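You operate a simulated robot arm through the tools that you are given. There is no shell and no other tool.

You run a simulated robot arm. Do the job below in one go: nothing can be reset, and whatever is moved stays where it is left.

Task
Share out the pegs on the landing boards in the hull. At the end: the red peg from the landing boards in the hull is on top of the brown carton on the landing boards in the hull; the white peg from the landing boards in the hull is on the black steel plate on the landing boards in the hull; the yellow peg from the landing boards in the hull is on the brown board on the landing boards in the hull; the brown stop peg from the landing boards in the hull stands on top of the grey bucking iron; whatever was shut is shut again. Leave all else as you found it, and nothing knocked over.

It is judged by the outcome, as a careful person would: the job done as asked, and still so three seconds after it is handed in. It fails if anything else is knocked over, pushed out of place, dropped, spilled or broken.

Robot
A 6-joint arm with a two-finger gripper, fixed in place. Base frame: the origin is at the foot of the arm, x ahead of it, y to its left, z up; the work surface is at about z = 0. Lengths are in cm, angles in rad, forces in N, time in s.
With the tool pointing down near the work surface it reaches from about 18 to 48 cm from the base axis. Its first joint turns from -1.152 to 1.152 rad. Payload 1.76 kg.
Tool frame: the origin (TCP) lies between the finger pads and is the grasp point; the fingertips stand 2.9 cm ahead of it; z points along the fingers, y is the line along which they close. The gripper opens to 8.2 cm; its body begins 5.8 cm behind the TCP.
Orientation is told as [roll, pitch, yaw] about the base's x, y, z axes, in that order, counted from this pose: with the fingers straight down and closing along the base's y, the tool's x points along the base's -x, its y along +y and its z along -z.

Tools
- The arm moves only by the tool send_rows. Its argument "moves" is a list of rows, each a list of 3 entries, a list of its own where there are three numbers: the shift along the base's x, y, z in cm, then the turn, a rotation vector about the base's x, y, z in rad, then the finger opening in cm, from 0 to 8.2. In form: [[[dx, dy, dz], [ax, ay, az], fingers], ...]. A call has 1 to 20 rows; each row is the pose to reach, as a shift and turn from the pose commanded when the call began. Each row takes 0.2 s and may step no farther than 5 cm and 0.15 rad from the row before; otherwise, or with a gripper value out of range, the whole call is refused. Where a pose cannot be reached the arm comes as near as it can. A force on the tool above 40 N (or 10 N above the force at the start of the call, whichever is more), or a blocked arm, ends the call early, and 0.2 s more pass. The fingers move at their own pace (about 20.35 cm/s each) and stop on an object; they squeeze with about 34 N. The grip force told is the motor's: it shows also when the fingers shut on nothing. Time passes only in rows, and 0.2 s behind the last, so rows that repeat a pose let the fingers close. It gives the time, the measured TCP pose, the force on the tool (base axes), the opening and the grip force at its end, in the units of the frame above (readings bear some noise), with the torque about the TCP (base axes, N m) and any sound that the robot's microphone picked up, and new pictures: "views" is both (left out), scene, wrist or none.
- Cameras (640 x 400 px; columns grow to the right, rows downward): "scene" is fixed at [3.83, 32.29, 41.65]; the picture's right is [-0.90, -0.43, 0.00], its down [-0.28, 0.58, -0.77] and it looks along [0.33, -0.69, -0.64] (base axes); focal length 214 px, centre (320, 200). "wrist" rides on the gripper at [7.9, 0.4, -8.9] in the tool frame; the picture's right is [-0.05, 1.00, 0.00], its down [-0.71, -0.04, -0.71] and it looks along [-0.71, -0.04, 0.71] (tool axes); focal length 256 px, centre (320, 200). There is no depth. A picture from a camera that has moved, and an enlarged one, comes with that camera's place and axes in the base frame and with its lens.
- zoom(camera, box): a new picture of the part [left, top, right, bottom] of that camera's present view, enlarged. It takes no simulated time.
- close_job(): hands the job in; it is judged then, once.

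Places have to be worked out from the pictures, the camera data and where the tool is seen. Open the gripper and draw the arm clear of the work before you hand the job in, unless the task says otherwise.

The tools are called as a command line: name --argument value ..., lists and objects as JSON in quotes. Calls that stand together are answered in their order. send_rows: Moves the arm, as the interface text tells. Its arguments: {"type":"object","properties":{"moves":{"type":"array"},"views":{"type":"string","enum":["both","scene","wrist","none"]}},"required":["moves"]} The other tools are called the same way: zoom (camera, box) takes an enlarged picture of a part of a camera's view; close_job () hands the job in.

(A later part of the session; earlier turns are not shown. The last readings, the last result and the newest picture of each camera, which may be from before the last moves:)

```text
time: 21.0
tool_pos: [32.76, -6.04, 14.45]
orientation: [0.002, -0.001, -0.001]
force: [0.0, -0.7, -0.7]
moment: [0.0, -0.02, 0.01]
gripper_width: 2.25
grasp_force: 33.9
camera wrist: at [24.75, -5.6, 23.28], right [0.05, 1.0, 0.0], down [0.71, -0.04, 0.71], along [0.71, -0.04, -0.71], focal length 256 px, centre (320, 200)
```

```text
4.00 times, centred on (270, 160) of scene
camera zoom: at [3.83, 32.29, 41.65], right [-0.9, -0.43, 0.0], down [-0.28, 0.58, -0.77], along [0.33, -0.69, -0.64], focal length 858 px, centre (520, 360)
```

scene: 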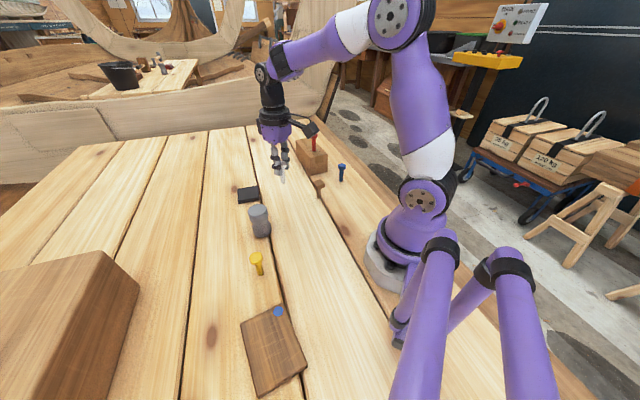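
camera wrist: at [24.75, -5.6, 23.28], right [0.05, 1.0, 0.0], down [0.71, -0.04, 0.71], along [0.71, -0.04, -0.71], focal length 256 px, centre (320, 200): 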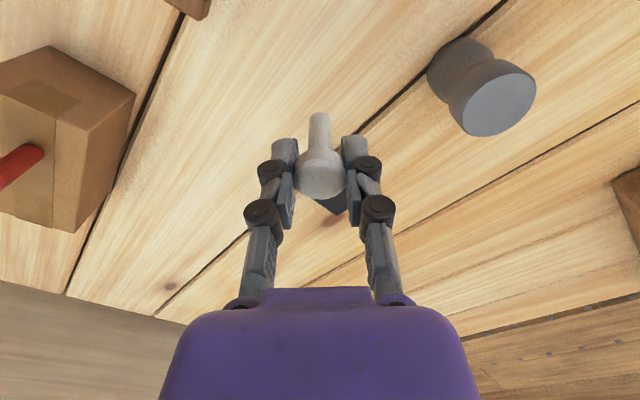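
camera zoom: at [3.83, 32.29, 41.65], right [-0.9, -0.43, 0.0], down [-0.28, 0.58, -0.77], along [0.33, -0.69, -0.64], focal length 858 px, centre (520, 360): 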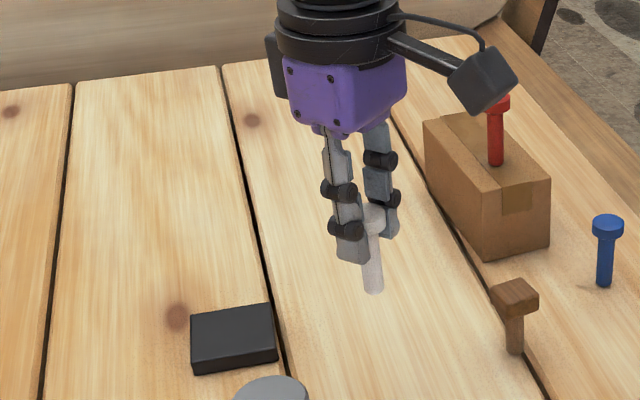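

The white peg is held straight. Both cameras put the black plate's centre near (44.8,-4.7), about 1 cm thick. I carry the peg over there at height.

send_rows --moves '[[[3, 0.35, 0], [0, 0, 0], 1.8], [[6, 0.7, 0], [0, 0, 0], 1.8], [[9, 1.05, 0], [0, 0, 0], 1.8], [[11, 1.25, 0], [0, 0, 0], 1.8], [[11.7, 1.3, 0], [0, 0, 0], 1.8], [[11.7, 1.3, 0], [0, 0, 0], 1.8]]'

zoom --camera "wrist" --box '[220, 60, 420, 220]'

zoom --camera "scene" --box '[210, 110, 310, 210]'

```text
time: 22.4
tool_pos: [44.4, -4.81, 14.48]
orientation: [0.001, 0.0, 0.0]
force: [-0.6, 0.4, -0.4]
moment: [-0.01, -0.03, 0.0]
gripper_width: 2.24
grasp_force: 33.9
camera wrist: at [36.43, -4.29, 23.34], right [0.05, 1.0, 0.0], down [0.71, -0.04, 0.71], along [0.71, -0.04, -0.71], focal length 256 px, centre (320, 200)
```

scene: 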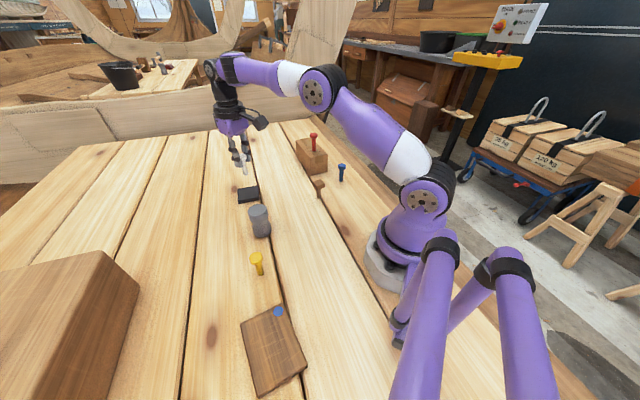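
wrist: 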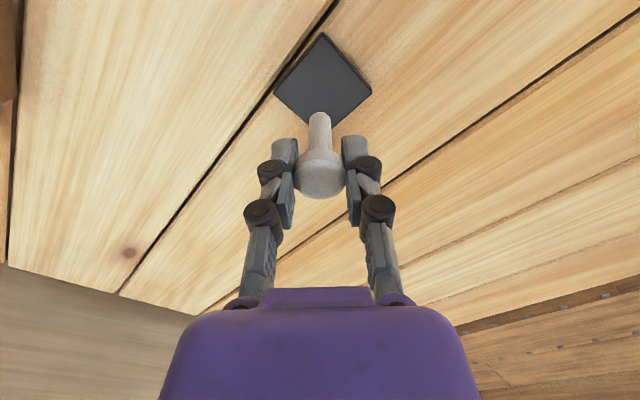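

```text
2.50 times, centred on (320, 140) of wrist
camera zoom: at [36.43, -4.29, 23.34], right [0.05, 1.0, 0.0], down [0.71, -0.04, 0.71], along [0.71, -0.04, -0.71], focal length 640 px, centre (320, 350)
```

zoom: 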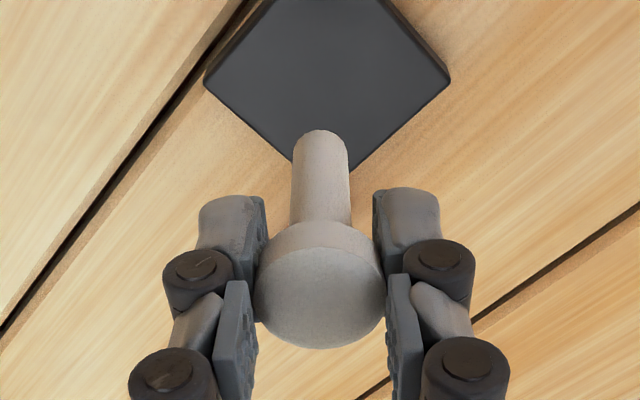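

```text
4.00 times, centred on (260, 160) of scene
camera zoom: at [3.83, 32.29, 41.65], right [-0.9, -0.43, 0.0], down [-0.28, 0.58, -0.77], along [0.33, -0.69, -0.64], focal length 858 px, centre (560, 360)
```

zoom: 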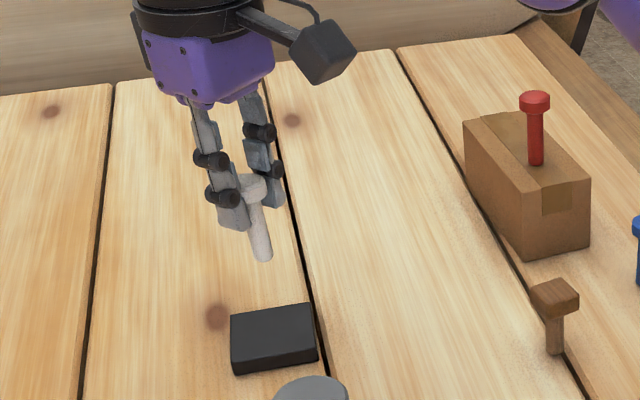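

The plate's top centre now measures about (45.5,-4.55). I shift 0.8 cm forward and lower to just above the plate.

send_rows --moves '[[[0.8, 0.2, -1.0], [0, 0, 0], 1.8], [[0.8, 0.2, -3.0], [0, 0, 0], 1.8], [[0.8, 0.2, -5.0], [0, 0, 0], 1.8], [[0.8, 0.2, -6.0], [0, 0, 0], 1.8], [[0.8, 0.2, -6.4], [0, 0, 0], 1.8], [[0.8, 0.2, -6.4], [0, 0, 0], 1.8]]'

zoom --camera "wrist" --box '[220, 60, 420, 220]'

zoom --camera "scene" --box '[210, 130, 310, 230]'

```text
time: 23.8
tool_pos: [45.31, -4.48, 7.99]
orientation: [0.001, 0.0, 0.0]
force: [0.0, 0.2, 0.0]
moment: [0.04, 0.01, 0.03]
gripper_width: 2.27
grasp_force: 34.2
camera wrist: at [37.27, -4.05, 16.87], right [0.05, 1.0, 0.0], down [0.71, -0.04, 0.71], along [0.71, -0.04, -0.71], focal length 256 px, centre (320, 200)
```

scene: 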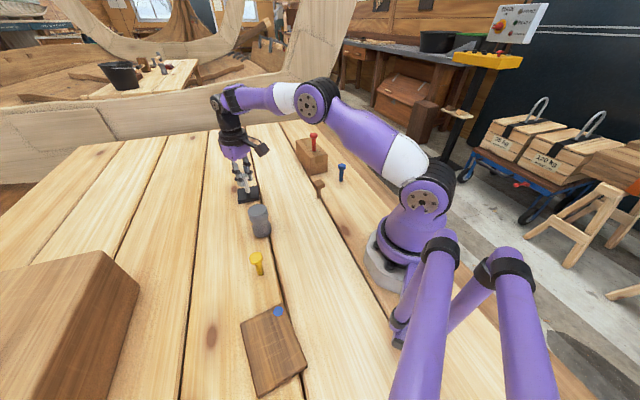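
wrist: 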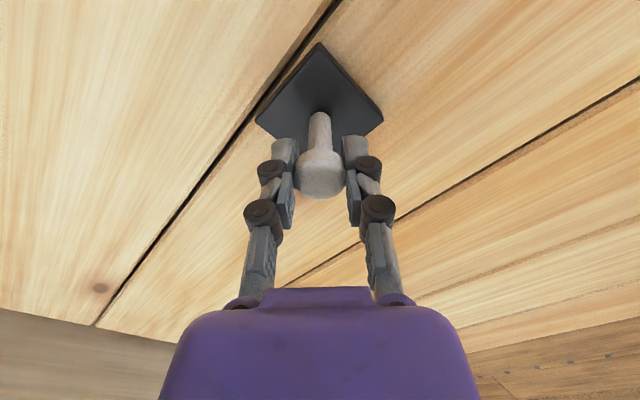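

```text
2.50 times, centred on (320, 140) of wrist
camera zoom: at [37.27, -4.05, 16.87], right [0.05, 1.0, 0.0], down [0.71, -0.04, 0.71], along [0.71, -0.04, -0.71], focal length 640 px, centre (320, 350)
```

zoom: 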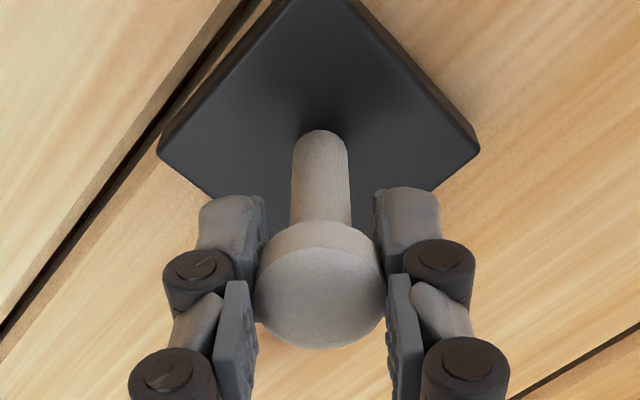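

```text
4.00 times, centred on (260, 180) of scene
camera zoom: at [3.83, 32.29, 41.65], right [-0.9, -0.43, 0.0], down [-0.28, 0.58, -0.77], along [0.33, -0.69, -0.64], focal length 858 px, centre (560, 280)
```

zoom: 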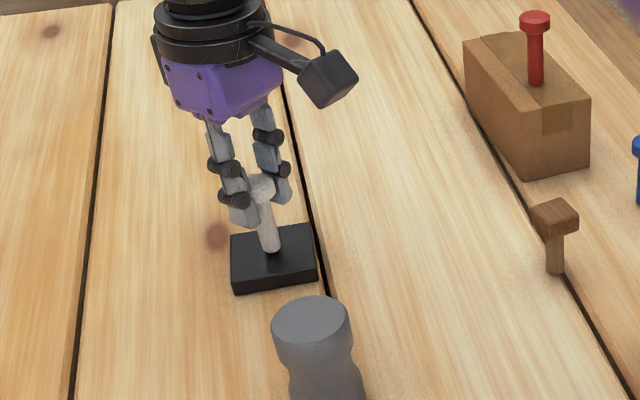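

The foot is a few millimetres above the plate. I creep down.

send_rows --moves '[[[0, 0, -0.1], [0, 0, 0], 1.8], [[0, 0, -0.2], [0, 0, 0], 1.8], [[0, 0, -0.25], [0, 0, 0], 1.8], [[0, 0, -0.25], [0, 0, 0], 1.8]]' --views "none"

```text
time: 24.8
tool_pos: [45.37, -4.57, 7.8]
orientation: [-0.002, -0.001, 0.0]
force: [-1.1, -0.7, 5.9]
moment: [0.01, 0.04, -0.02]
gripper_width: 2.27
grasp_force: 34.1
```

The force has risen to 5.9 N, which suggests contact. One more tiny step will confirm it, with pictures.

send_rows --moves '[[[0, 0, -0.05], [0, 0, 0], 1.8], [[0, 0, -0.05], [0, 0, 0], 1.8]]'

zoom --camera "scene" --box '[210, 130, 310, 230]'

```text
time: 25.4
tool_pos: [45.35, -4.51, 7.8]
orientation: [0.001, -0.005, 0.0]
force: [0.2, -0.2, 15.2]
moment: [0.04, -0.02, 0.03]
gripper_width: 2.23
grasp_force: 34.2
camera wrist: at [37.29, -4.06, 16.65], right [0.05, 1.0, 0.0], down [0.7, -0.04, 0.71], along [0.71, -0.04, -0.7], focal length 256 px, centre (320, 200)
```

scene: 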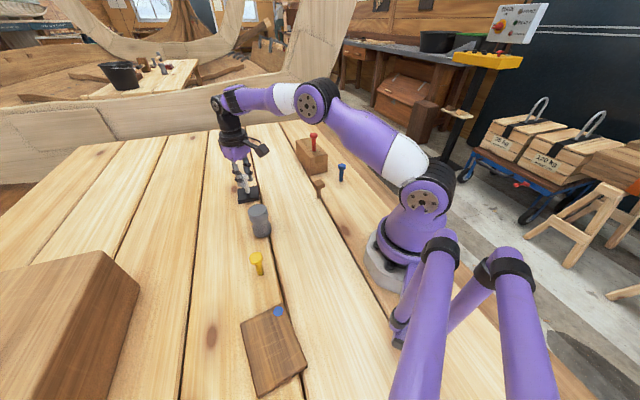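
wrist: 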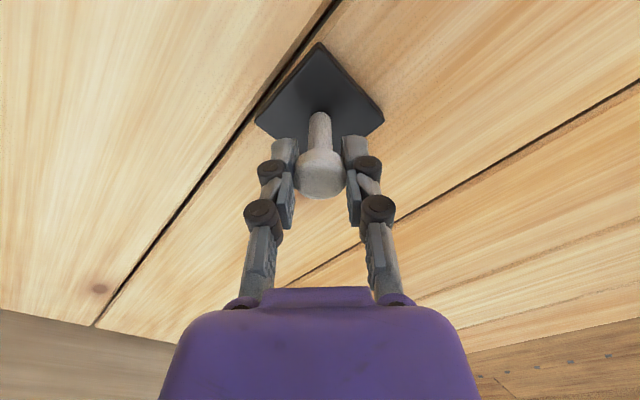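

```text
4.00 times, centred on (260, 180) of scene
camera zoom: at [3.83, 32.29, 41.65], right [-0.9, -0.43, 0.0], down [-0.28, 0.58, -0.77], along [0.33, -0.69, -0.64], focal length 858 px, centre (560, 280)
```

zoom: 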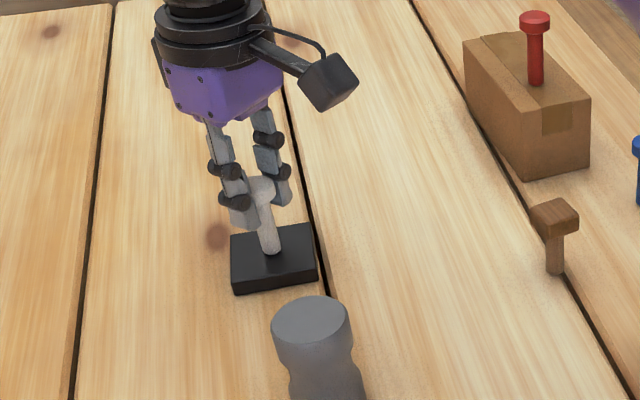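

The white peg is seated on the plate (15 N). I ease off, open gently and lift clear.

send_rows --moves '[[[0, 0, 0.06], [0, 0, 0], 1.8], [[0, 0, 0.08], [0, 0, 0], 1.8], [[0, 0, 0.08], [0, 0, 0], 2.4], [[0, 0, 0.08], [0, 0, 0], 2.8], [[0, 0, 0.08], [0, 0, 0], 3.6], [[0, 0, 0.08], [0, 0, 0], 4.8], [[0, 0, 0.08], [0, 0, 0], 5.0], [[0, 0, 1.0], [0, 0, 0], 5.0], [[0, 0, 3.0], [0, 0, 0], 5.0], [[0, 0, 6.0], [0, 0, 0], 5.0], [[0, 0, 8.0], [0, 0, 0], 5.0], [[0, 0, 8.0], [0, 0, 0], 5.0]]'

zoom --camera "scene" --box '[210, 130, 310, 230]'

```text
time: 28.0
tool_pos: [45.27, -4.52, 15.75]
orientation: [0.0, -0.001, 0.0]
force: [-0.3, 0.2, -0.1]
moment: [0.01, 0.01, 0.01]
gripper_width: 5.01
grasp_force: 0.0
camera wrist: at [37.27, -4.02, 24.69], right [0.05, 1.0, 0.0], down [0.71, -0.04, 0.71], along [0.71, -0.04, -0.71], focal length 256 px, centre (320, 200)
```

scene: 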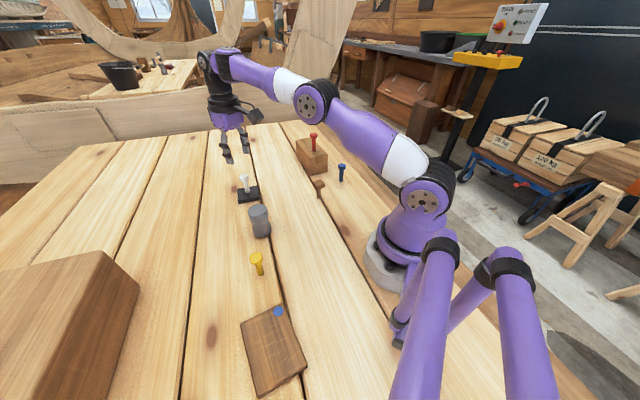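
wrist: 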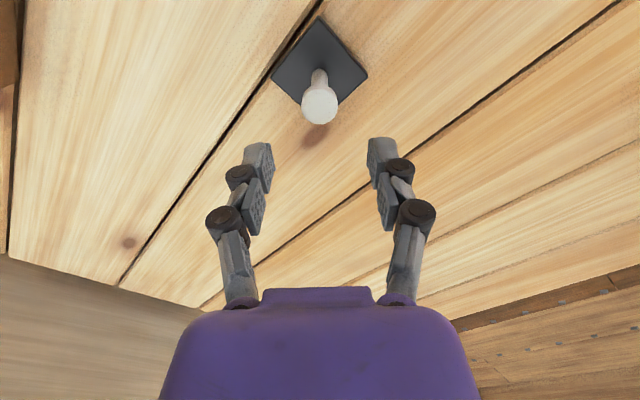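

```text
4.00 times, centred on (260, 180) of scene
camera zoom: at [3.83, 32.29, 41.65], right [-0.9, -0.43, 0.0], down [-0.28, 0.58, -0.77], along [0.33, -0.69, -0.64], focal length 858 px, centre (560, 280)
```

zoom: 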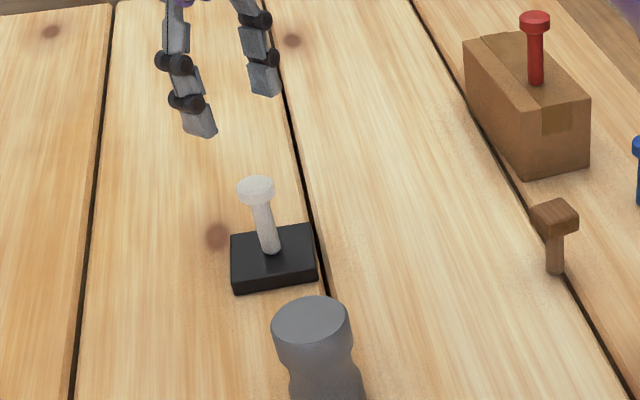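

White stands well on the plate. Now I move over the yellow peg at about (25.5,15.5), staying high above the bucking iron.

send_rows --moves '[[[-2.5, 2.5, 1], [0, 0, 0], 5.0], [[-5, 5, 1], [0, 0, 0], 5.0], [[-7.5, 7.5, 1], [0, 0, 0], 5.0], [[-10, 10, 1], [0, 0, 0], 5.0], [[-12.5, 12.6, 1], [0, 0, 0], 5.0], [[-15, 15.1, 1], [0, 0, 0], 5.0], [[-17.5, 17.6, 1], [0, 0, 0], 5.0], [[-19.0, 19.3, 0.5], [0, 0, 0], 5.0], [[-19.8, 20.1, 0.2], [0, 0, 0], 5.0], [[-19.8, 20.1, 0.2], [0, 0, 0], 5.0]]'

zoom --camera "wrist" --box '[240, 20, 400, 140]'

```text
time: 30.2
tool_pos: [25.41, 15.52, 15.91]
orientation: [0.0, -0.003, 0.0]
force: [-0.6, 0.2, 0.2]
moment: [0.01, -0.02, -0.01]
gripper_width: 5.01
grasp_force: 0.1
camera wrist: at [17.45, 16.06, 24.85], right [0.05, 1.0, 0.0], down [0.71, -0.04, 0.71], along [0.71, -0.04, -0.71], focal length 256 px, centre (320, 200)
```

scene: 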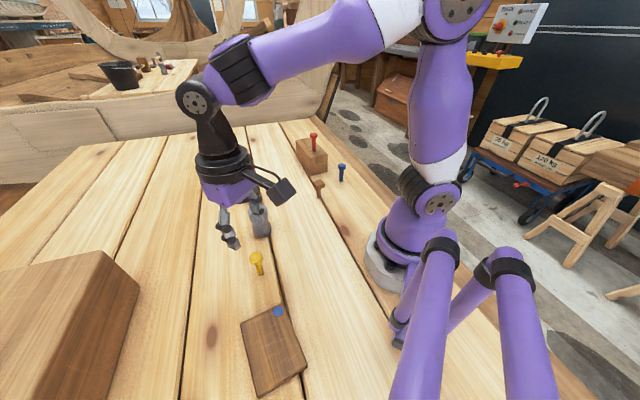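
wrist: 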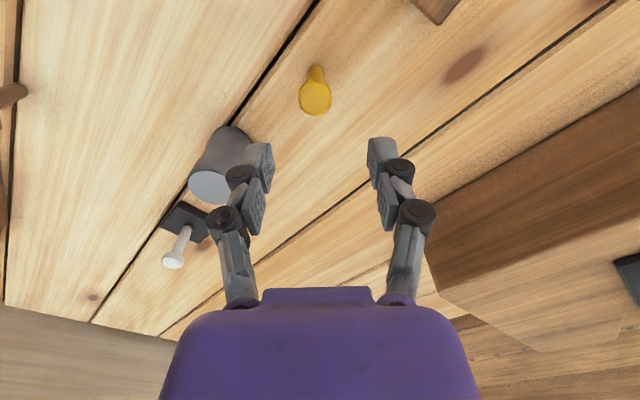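

```text
3.33 times, centred on (320, 80) of wrist
camera zoom: at [17.45, 16.06, 24.85], right [0.05, 1.0, 0.0], down [0.71, -0.04, 0.71], along [0.71, -0.04, -0.71], focal length 853 px, centre (320, 600)
```

zoom: 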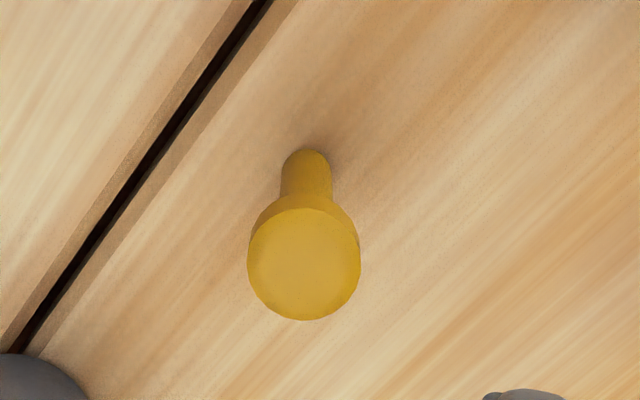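

Yellow is at about (25.7,15.25). I descend over it the same way.

send_rows --moves '[[[0.3, -0.3, -1.0], [0, 0, 0], 5.0], [[0.3, -0.3, -3.0], [0, 0, 0], 5.0], [[0.3, -0.3, -5.0], [0, 0, 0], 5.0], [[0.3, -0.3, -7.0], [0, 0, 0], 5.0], [[0.3, -0.3, -8.7], [0, 0, 0], 5.0], [[0.3, -0.3, -9.45], [0, 0, 0], 5.0], [[0.3, -0.3, -9.45], [0, 0, 0], 5.0]]'

zoom --camera "wrist" --box '[190, 100, 450, 260]'

```text
time: 31.8
tool_pos: [25.89, 15.29, 6.41]
orientation: [0.0, 0.001, 0.001]
force: [-0.3, 0.4, -0.7]
moment: [0.0, -0.01, -0.02]
gripper_width: 4.99
grasp_force: 0.1
camera wrist: at [17.85, 15.69, 15.42], right [0.05, 1.0, 0.0], down [0.71, -0.04, 0.71], along [0.71, -0.04, -0.71], focal length 256 px, centre (320, 200)
```

scene: 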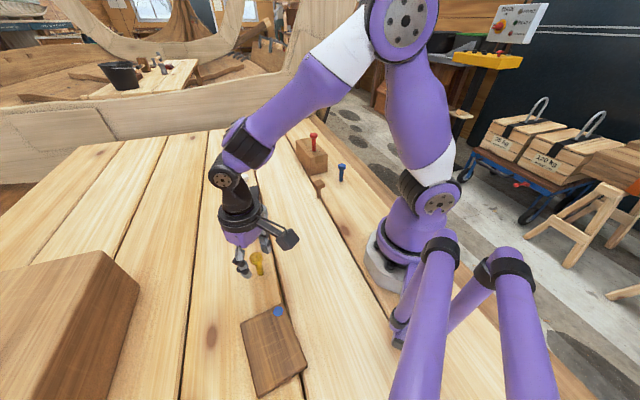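
wrist: 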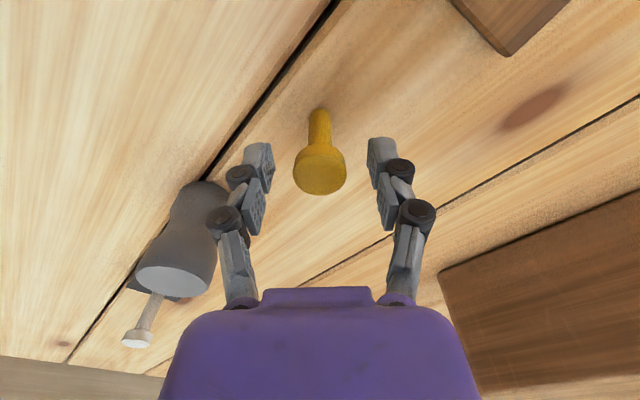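

```text
2.46 times, centred on (320, 180) of wrist
camera zoom: at [17.85, 15.69, 15.42], right [0.05, 1.0, 0.0], down [0.71, -0.04, 0.71], along [0.71, -0.04, -0.71], focal length 630 px, centre (320, 249)
```

zoom: 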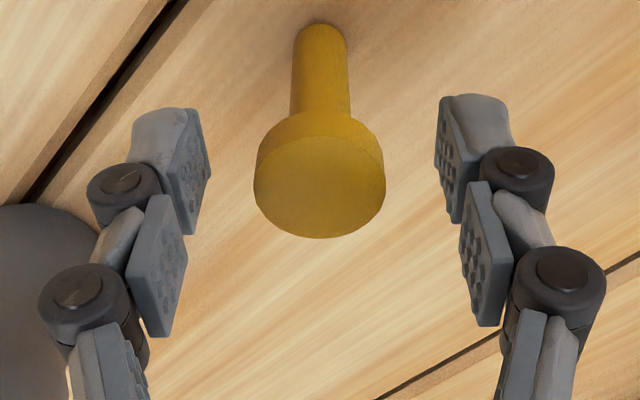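

Well centred. I close and lift.

send_rows --moves '[[[-0.06, 0, 0], [0, 0, 0], 5.0], [[-0.06, 0, 0], [0, 0, 0], 3.5], [[-0.06, 0, 0], [0, 0, 0], 2.5], [[-0.06, 0, 0], [0, 0, 0], 1.8], [[-0.06, 0, 0], [0, 0, 0], 1.8], [[-0.06, 0, 0], [0, 0, 0], 1.8], [[-0.06, 0, 0.5], [0, 0, 0], 1.8], [[-0.06, 0, 2], [0, 0, 0], 1.8], [[-0.06, 0, 4.5], [0, 0, 0], 1.8], [[-0.06, 0, 7], [0, 0, 0], 1.8], [[-0.06, 0, 8], [0, 0, 0], 1.8], [[-0.06, 0, 8], [0, 0, 0], 1.8]]'

zoom --camera "wrist" --box '[240, 60, 400, 220]'

zoom --camera "scene" --box '[180, 200, 340, 400]'

```text
time: 34.4
tool_pos: [25.7, 15.18, 14.48]
orientation: [0.0, -0.002, -0.002]
force: [1.2, 0.2, 0.1]
moment: [0.0, 0.0, 0.0]
gripper_width: 2.12
grasp_force: 34.0
camera wrist: at [17.74, 15.73, 23.37], right [0.05, 1.0, 0.0], down [0.71, -0.04, 0.71], along [0.71, -0.04, -0.71], focal length 256 px, centre (320, 200)
```

scene: 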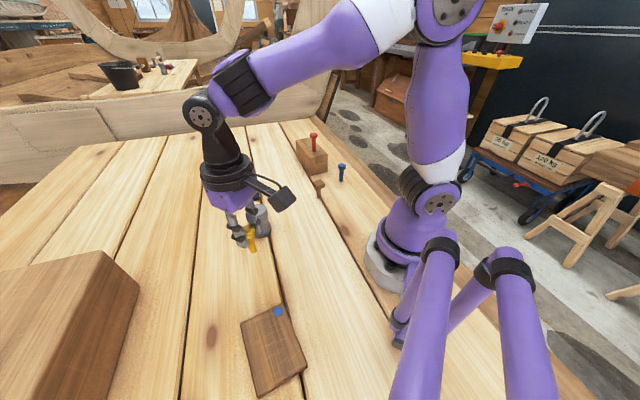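
wrist: 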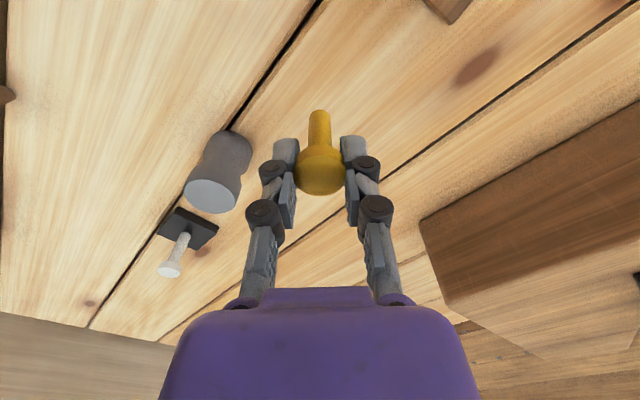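

```text
2.50 times, centred on (320, 140) of wrist
camera zoom: at [17.74, 15.73, 23.37], right [0.05, 1.0, 0.0], down [0.71, -0.04, 0.71], along [0.71, -0.04, -0.71], focal length 640 px, centre (320, 350)
```

zoom: 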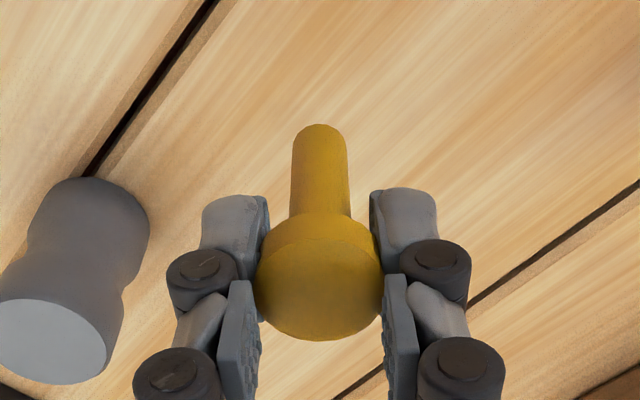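

```text
2.00 times, centred on (260, 300) of scene
camera zoom: at [3.83, 32.29, 41.65], right [-0.9, -0.43, 0.0], down [-0.28, 0.58, -0.77], along [0.33, -0.69, -0.64], focal length 429 px, centre (440, 0)
```

zoom: 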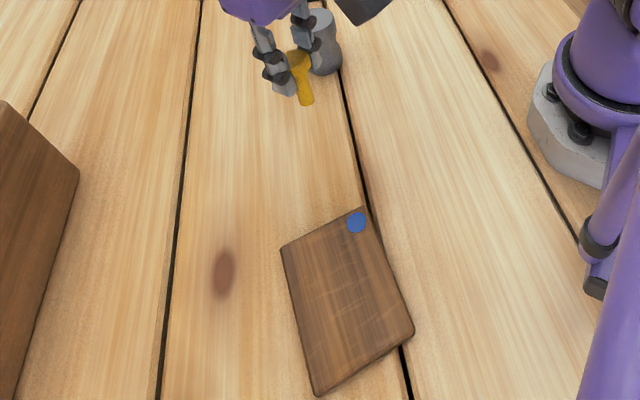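

The yellow peg is held straight. The board's corners work out near (18.1,19), (22.6,25), (13.8,31.3) and (9.4,25.1), with the blue dot at about (17.9,20.3). I carry the peg towards (18.4,23.5), clear of the dot, at low speed.

send_rows --moves '[[[-1.5, 1.7, 0], [0, 0, 0], 1.8], [[-3.0, 3.4, 0], [0, 0, 0], 1.8], [[-4.5, 5.1, 0], [0, 0, 0], 1.8], [[-6.0, 6.8, 0], [0, 0, 0], 1.8], [[-7.0, 7.9, 0], [0, 0, 0], 1.8], [[-7.3, 8.3, 0], [0, 0, 0], 1.8], [[-7.3, 8.3, 0], [0, 0, 0], 1.8]]'

zoom --camera "wrist" --box '[200, 0, 440, 220]'

zoom --camera "scene" --box '[180, 200, 340, 400]'

```text
time: 36.0
tool_pos: [18.46, 23.52, 14.52]
orientation: [-0.001, 0.0, 0.001]
force: [0.3, -0.6, 0.6]
moment: [0.01, -0.02, 0.03]
gripper_width: 2.11
grasp_force: 33.7
camera wrist: at [10.44, 24.08, 23.37], right [0.05, 1.0, 0.0], down [0.71, -0.04, 0.71], along [0.71, -0.04, -0.71], focal length 256 px, centre (320, 200)
```

scene: 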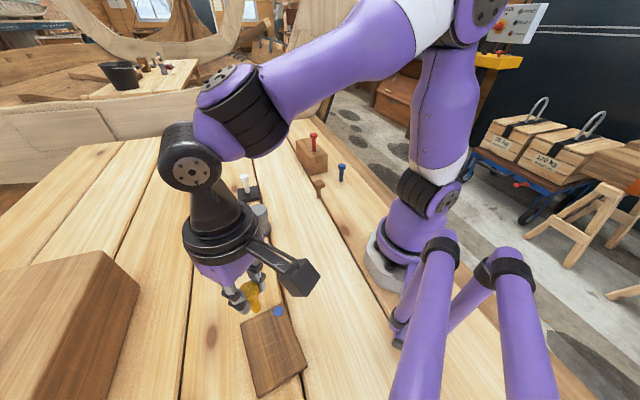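
wrist: 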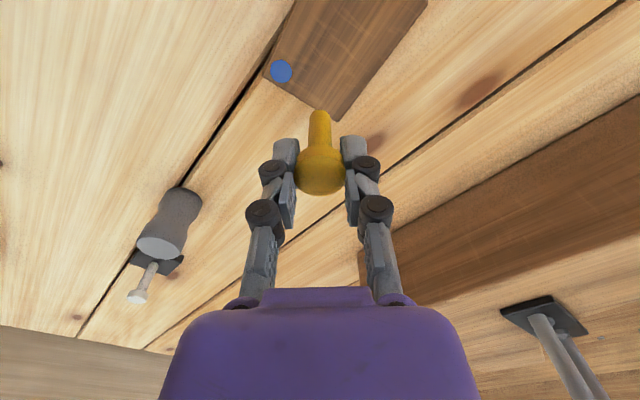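

```text
1.82 times, centred on (320, 110) of wrist
camera zoom: at [10.44, 24.08, 23.37], right [0.05, 1.0, 0.0], down [0.71, -0.04, 0.71], along [0.71, -0.04, -0.71], focal length 465 px, centre (320, 364)
```

zoom: 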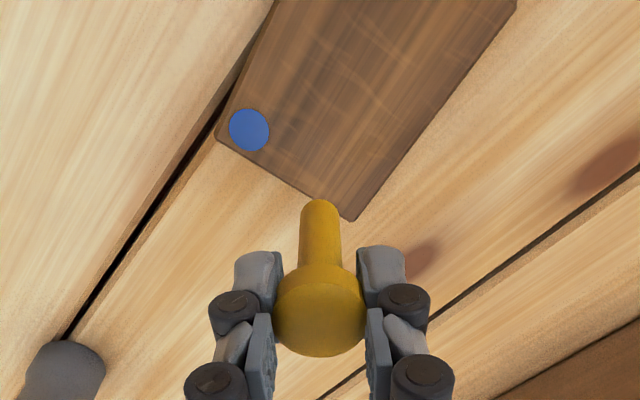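

```text
2.00 times, centred on (260, 300) of scene
camera zoom: at [3.83, 32.29, 41.65], right [-0.9, -0.43, 0.0], down [-0.28, 0.58, -0.77], along [0.33, -0.69, -0.64], focal length 429 px, centre (440, 0)
```

zoom: 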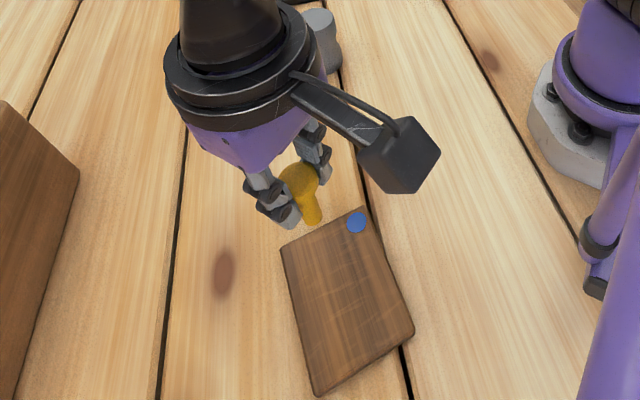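

The wrist view confirms that the board's front edge runs from (17.9,19) to (22.3,25.1). The peg at (18.4,23.5) will stand 2.2 cm inside that edge, so I lower it to near the surface.

send_rows --moves '[[[0, 0, -1.5], [0, 0, 0], 1.8], [[0, 0, -3.5], [0, 0, 0], 1.8], [[0, 0, -5.2], [0, 0, 0], 1.8], [[0, 0, -6.1], [0, 0, 0], 1.8], [[0, 0, -6.5], [0, 0, 0], 1.8], [[0, 0, -6.5], [0, 0, 0], 1.8]]'

zoom --camera "wrist" --box '[200, 0, 440, 220]'

zoom --camera "scene" --box '[200, 240, 340, 400]'

```text
time: 37.4
tool_pos: [18.45, 23.57, 7.93]
orientation: [0.001, 0.0, 0.0]
force: [-1.0, -0.8, -0.3]
moment: [0.0, 0.0, -0.02]
gripper_width: 2.12
grasp_force: 34.3
camera wrist: at [10.42, 24.02, 16.84], right [0.05, 1.0, 0.0], down [0.71, -0.04, 0.71], along [0.71, -0.04, -0.71], focal length 256 px, centre (320, 200)
```

scene: 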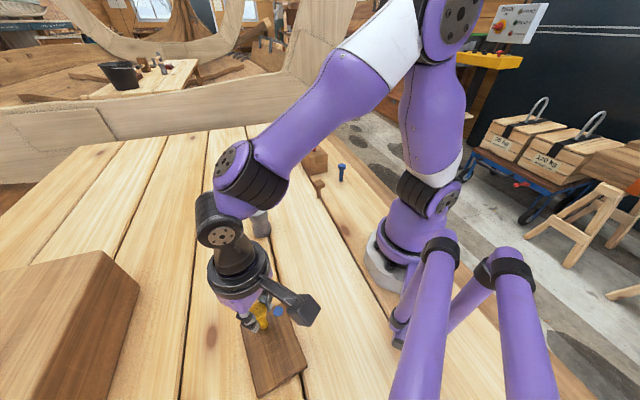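
wrist: 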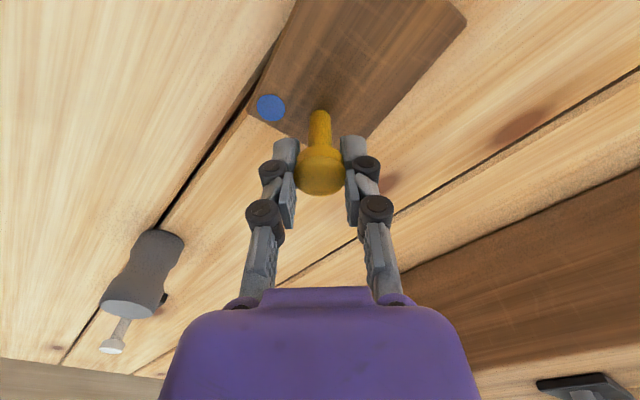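

```text
1.82 times, centred on (320, 110) of wrist
camera zoom: at [10.42, 24.02, 16.84], right [0.05, 1.0, 0.0], down [0.71, -0.04, 0.71], along [0.71, -0.04, -0.71], focal length 465 px, centre (320, 364)
```

zoom: 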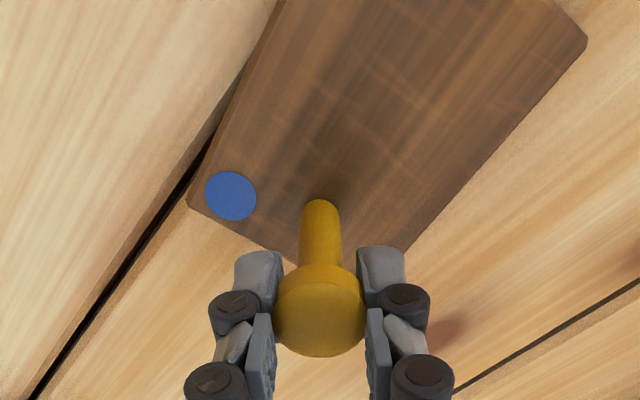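

```text
2.50 times, centred on (270, 320) of scene
camera zoom: at [3.83, 32.29, 41.65], right [-0.9, -0.43, 0.0], down [-0.28, 0.58, -0.77], along [0.33, -0.69, -0.64], focal length 536 px, centre (445, -100)
```

zoom: 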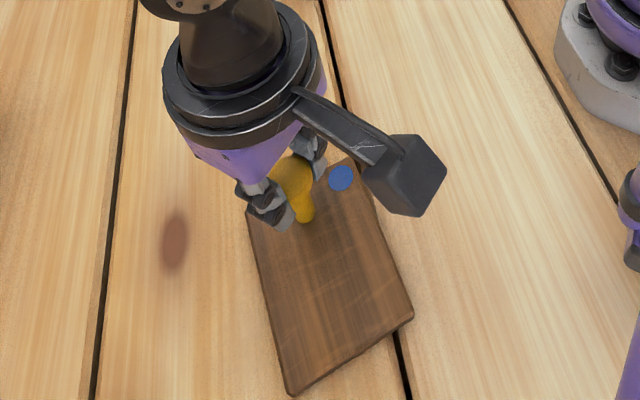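

The peg is above the board, well inside its edge. I creep down looking for contact.

send_rows --moves '[[[0, 0, -0.1], [0, 0, 0], 1.8], [[0, 0, -0.2], [0, 0, 0], 1.8], [[0, 0, -0.2], [0, 0, 0], 1.8]]' --views "none"

```text
time: 38.2
tool_pos: [18.45, 23.54, 7.68]
orientation: [-0.001, 0.0, -0.001]
force: [0.4, -0.4, -0.5]
moment: [0.0, -0.02, -0.02]
gripper_width: 2.11
grasp_force: 33.9
```

No contact yet, so I take another 1.5 mm.

send_rows --moves '[[[0, 0, -0.08], [0, 0, 0], 1.8], [[0, 0, -0.15], [0, 0, 0], 1.8], [[0, 0, -0.15], [0, 0, 0], 1.8]]' --views "none"

```text
time: 39.0
tool_pos: [18.46, 23.58, 7.63]
orientation: [0.002, -0.003, -0.001]
force: [-1.1, -0.2, 16.8]
moment: [0.01, 0.03, 0.0]
gripper_width: 2.13
grasp_force: 34.2
```

Contact at 16.8 N: the yellow peg is seated on the board. I ease off, open gently and lift.

send_rows --moves '[[[0, 0, 0.06], [0, 0, 0], 1.8], [[0, 0, 0.09], [0, 0, 0], 1.8], [[0, 0, 0.09], [0, 0, 0], 2.3], [[0, 0, 0.09], [0, 0, 0], 2.7], [[0, 0, 0.09], [0, 0, 0], 3.6], [[0, 0, 0.09], [0, 0, 0], 4.8], [[0, 0, 0.09], [0, 0, 0], 5.0], [[0, 0, 1.0], [0, 0, 0], 5.0], [[0, 0, 3.0], [0, 0, 0], 5.0], [[0, 0, 6.0], [0, 0, 0], 5.0], [[0, 0, 9.0], [0, 0, 0], 5.0], [[0, 0, 9.0], [0, 0, 0], 5.0]]'

zoom --camera "wrist" --box '[220, 0, 420, 160]'

zoom --camera "scene" --box '[200, 240, 340, 400]'

```text
time: 41.6
tool_pos: [18.4, 23.57, 16.66]
orientation: [-0.001, 0.0, 0.001]
force: [-0.2, 0.4, -0.2]
moment: [-0.04, 0.01, 0.0]
gripper_width: 4.97
grasp_force: 0.2
camera wrist: at [10.42, 24.07, 25.55], right [0.05, 1.0, 0.0], down [0.71, -0.04, 0.71], along [0.71, -0.04, -0.71], focal length 256 px, centre (320, 200)
```

scene: 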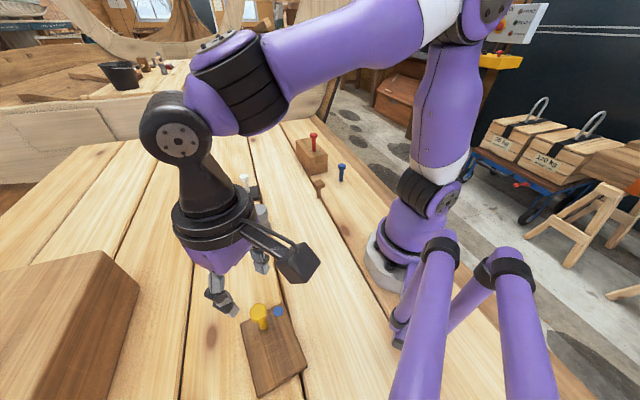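
wrist: 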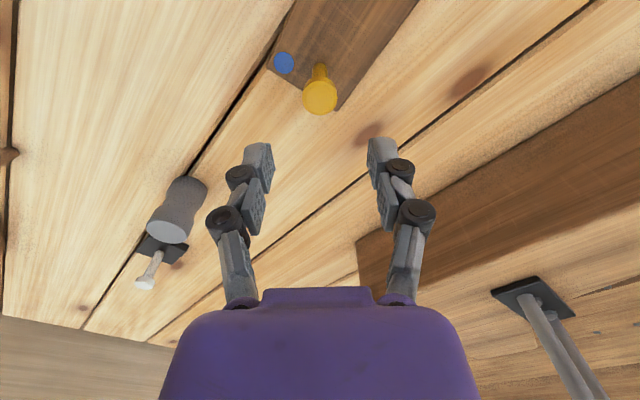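

```text
2.50 times, centred on (320, 80) of wrist
camera zoom: at [10.42, 24.07, 25.55], right [0.05, 1.0, 0.0], down [0.71, -0.04, 0.71], along [0.71, -0.04, -0.71], focal length 640 px, centre (320, 500)
```

zoom: 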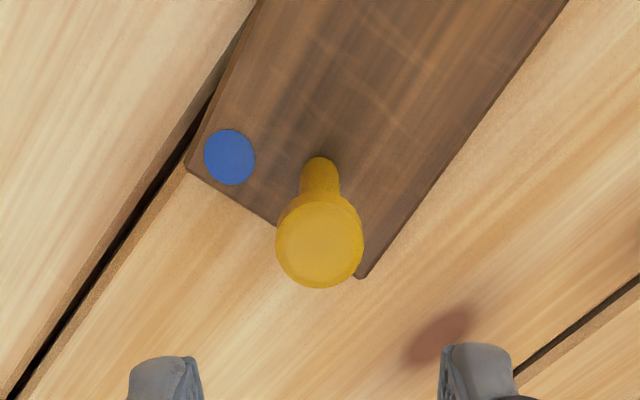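

```text
2.50 times, centred on (270, 320) of scene
camera zoom: at [3.83, 32.29, 41.65], right [-0.9, -0.43, 0.0], down [-0.28, 0.58, -0.77], along [0.33, -0.69, -0.64], focal length 536 px, centre (445, -100)
```

zoom: 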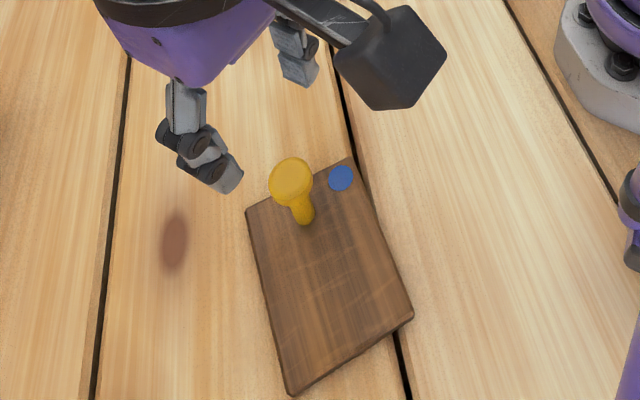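

Yellow stands upright on the board, clear of the blue dot. Now I swing back to above the brown stop peg at about (25.7,-13).

send_rows --moves '[[[0.8, -3.0, 0.5], [0, 0, 0], 5.0], [[1.6, -6.6, 0.5], [0, 0, 0], 5.0], [[2.4, -10.3, 0.5], [0, 0, 0], 5.0], [[3.2, -14, 0.5], [0, 0, 0], 5.0], [[4.0, -17.7, 0.5], [0, 0, 0], 5.0], [[4.8, -21.4, 0.5], [0, 0, 0], 5.0], [[5.6, -25, 0.5], [0, 0, 0], 5.0], [[6.4, -28.7, 0.5], [0, 0, 0], 5.0], [[7.0, -32.4, 0.5], [0, 0, 0], 5.0], [[7.3, -35.5, 0], [0, 0, 0], 5.0], [[7.3, -36.6, -0.5], [0, 0, 0], 5.0], [[7.3, -36.6, -0.5], [0, 0, 0], 5.0]]'

zoom --camera "wrist" --box '[240, 20, 400, 140]'

zoom --camera "scene" --box '[220, 120, 380, 280]'

```text
time: 44.2
tool_pos: [25.73, -13.06, 16.03]
orientation: [0.0, 0.001, 0.001]
force: [-0.1, 0.7, -0.2]
moment: [0.0, -0.01, -0.03]
gripper_width: 5.0
grasp_force: 0.0
camera wrist: at [17.73, -12.61, 24.99], right [0.05, 1.0, 0.0], down [0.71, -0.04, 0.71], along [0.71, -0.04, -0.71], focal length 256 px, centre (320, 200)
```

scene: 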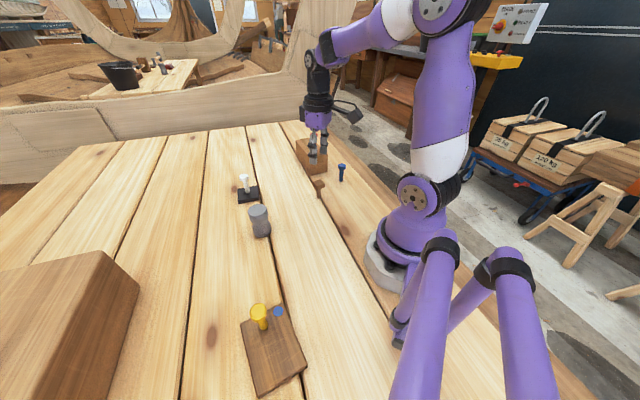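
wrist: 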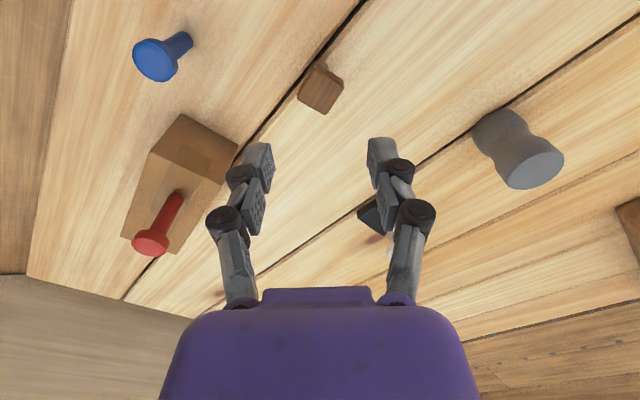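

```text
3.33 times, centred on (320, 80) of wrist
camera zoom: at [17.73, -12.61, 24.99], right [0.05, 1.0, 0.0], down [0.71, -0.04, 0.71], along [0.71, -0.04, -0.71], focal length 853 px, centre (320, 600)
```

zoom: 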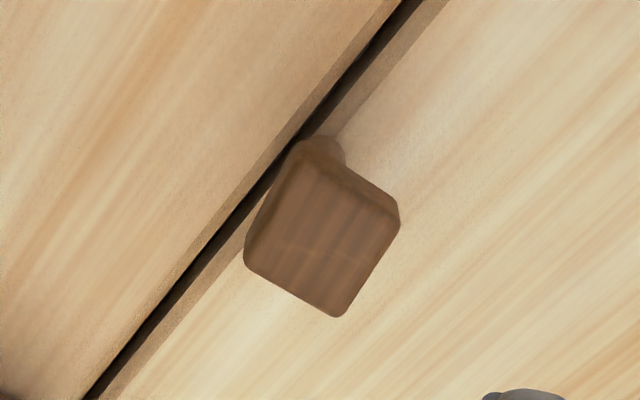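

```text
2.50 times, centred on (300, 200) of scene
camera zoom: at [3.83, 32.29, 41.65], right [-0.9, -0.43, 0.0], down [-0.28, 0.58, -0.77], along [0.33, -0.69, -0.64], focal length 536 px, centre (370, 200)
```

zoom: 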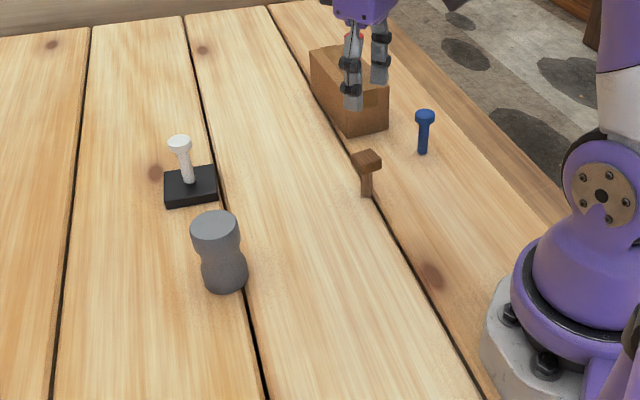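

The stop peg has a square head about 2.5 cm wide, centred near (25.6,-13), with edges turned about -0.64 rad from the finger axis. I turn the tool to match while still high and look again.

send_rows --moves '[[[0, 0, 0], [0, 0, -0.13], 5.0], [[-0.05, 0.03, 0], [0, 0, -0.26], 5.0], [[-0.1, 0.05, 0], [0, 0, -0.39], 5.0], [[-0.1, 0.05, 0], [0, 0, -0.52], 5.0], [[-0.1, 0.05, 0], [0, 0, -0.636], 5.0], [[-0.1, 0.05, 0], [0, 0, -0.636], 5.0]]' --views "wrist"

zoom --camera "wrist" --box '[240, 20, 400, 140]'

```text
time: 45.6
tool_pos: [25.62, -13.0, 16.05]
orientation: [-0.002, -0.001, -0.639]
force: [0.2, -0.4, -0.2]
moment: [-0.03, 0.04, -0.01]
gripper_width: 4.99
grasp_force: 0.1
camera wrist: at [19.45, -7.9, 25.01], right [0.64, 0.77, 0.0], down [0.54, -0.45, 0.71], along [0.55, -0.45, -0.71], focal length 256 px, centre (320, 200)
```

wrist: 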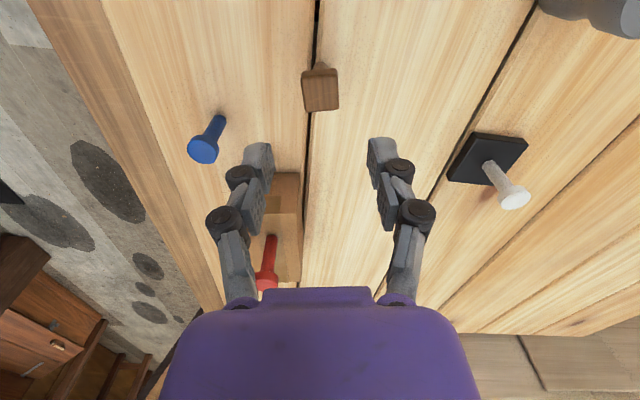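

```text
3.33 times, centred on (320, 80) of wrist
camera zoom: at [19.45, -7.9, 25.01], right [0.64, 0.77, 0.0], down [0.54, -0.45, 0.71], along [0.55, -0.45, -0.71], focal length 853 px, centre (320, 600)
```

zoom: 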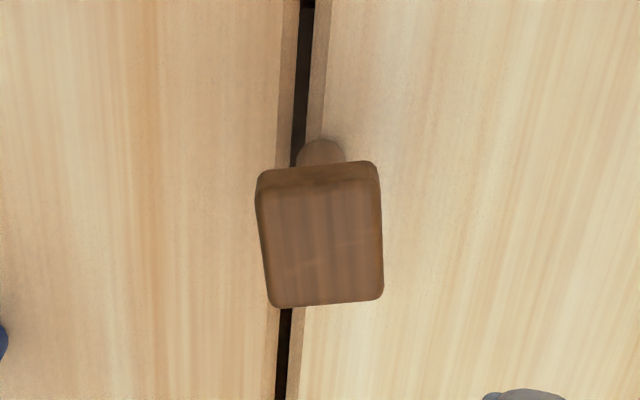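

The head lines up to within about 0.03 rad and is centred. I trim the yaw and lower the fingers around the square head.

send_rows --moves '[[[0.05, 0.0, -1.0], [0, 0, 0.03], 5.0], [[0.05, 0.0, -3.0], [0, 0, 0.03], 5.0], [[0.05, 0.0, -5.0], [0, 0, 0.03], 5.0], [[0.05, 0.0, -7.0], [0, 0, 0.03], 5.0], [[0.05, 0.0, -9.0], [0, 0, 0.03], 5.0], [[0.05, 0.0, -9.75], [0, 0, 0.03], 5.0], [[0.05, 0.0, -9.75], [0, 0, 0.03], 5.0]]'

zoom --camera "wrist" --box '[190, 100, 450, 260]'

zoom --camera "scene" --box '[260, 140, 360, 220]'

```text
time: 47.2
tool_pos: [25.66, -12.99, 6.41]
orientation: [-0.001, 0.001, -0.606]
force: [-0.8, 0.3, 0.4]
moment: [-0.02, -0.02, -0.01]
gripper_width: 5.01
grasp_force: 0.0
camera wrist: at [19.3, -8.06, 15.31], right [0.61, 0.79, 0.0], down [0.56, -0.43, 0.71], along [0.56, -0.43, -0.71], focal length 256 px, centre (320, 200)
```

scene: 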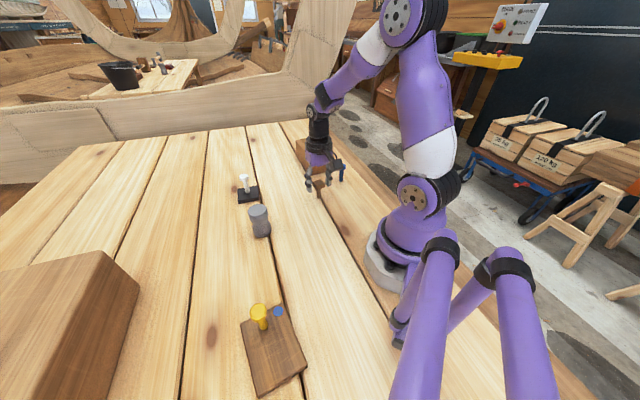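
wrist: 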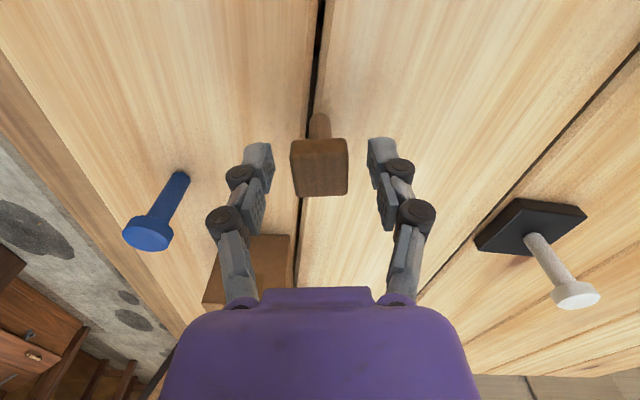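

```text
2.46 times, centred on (320, 180) of wrist
camera zoom: at [19.3, -8.06, 15.31], right [0.61, 0.79, 0.0], down [0.56, -0.43, 0.71], along [0.56, -0.43, -0.71], focal length 630 px, centre (320, 249)
```

zoom: 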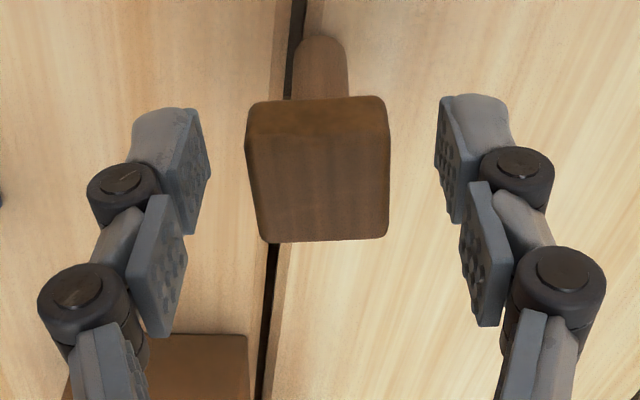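

```text
5.00 times, centred on (310, 180) of scene
camera zoom: at [3.83, 32.29, 41.65], right [-0.9, -0.43, 0.0], down [-0.28, 0.58, -0.77], along [0.33, -0.69, -0.64], focal length 1072 px, centre (370, 300)
```

zoom: 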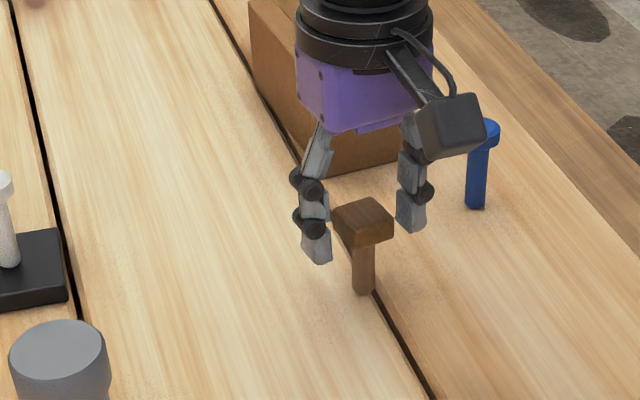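

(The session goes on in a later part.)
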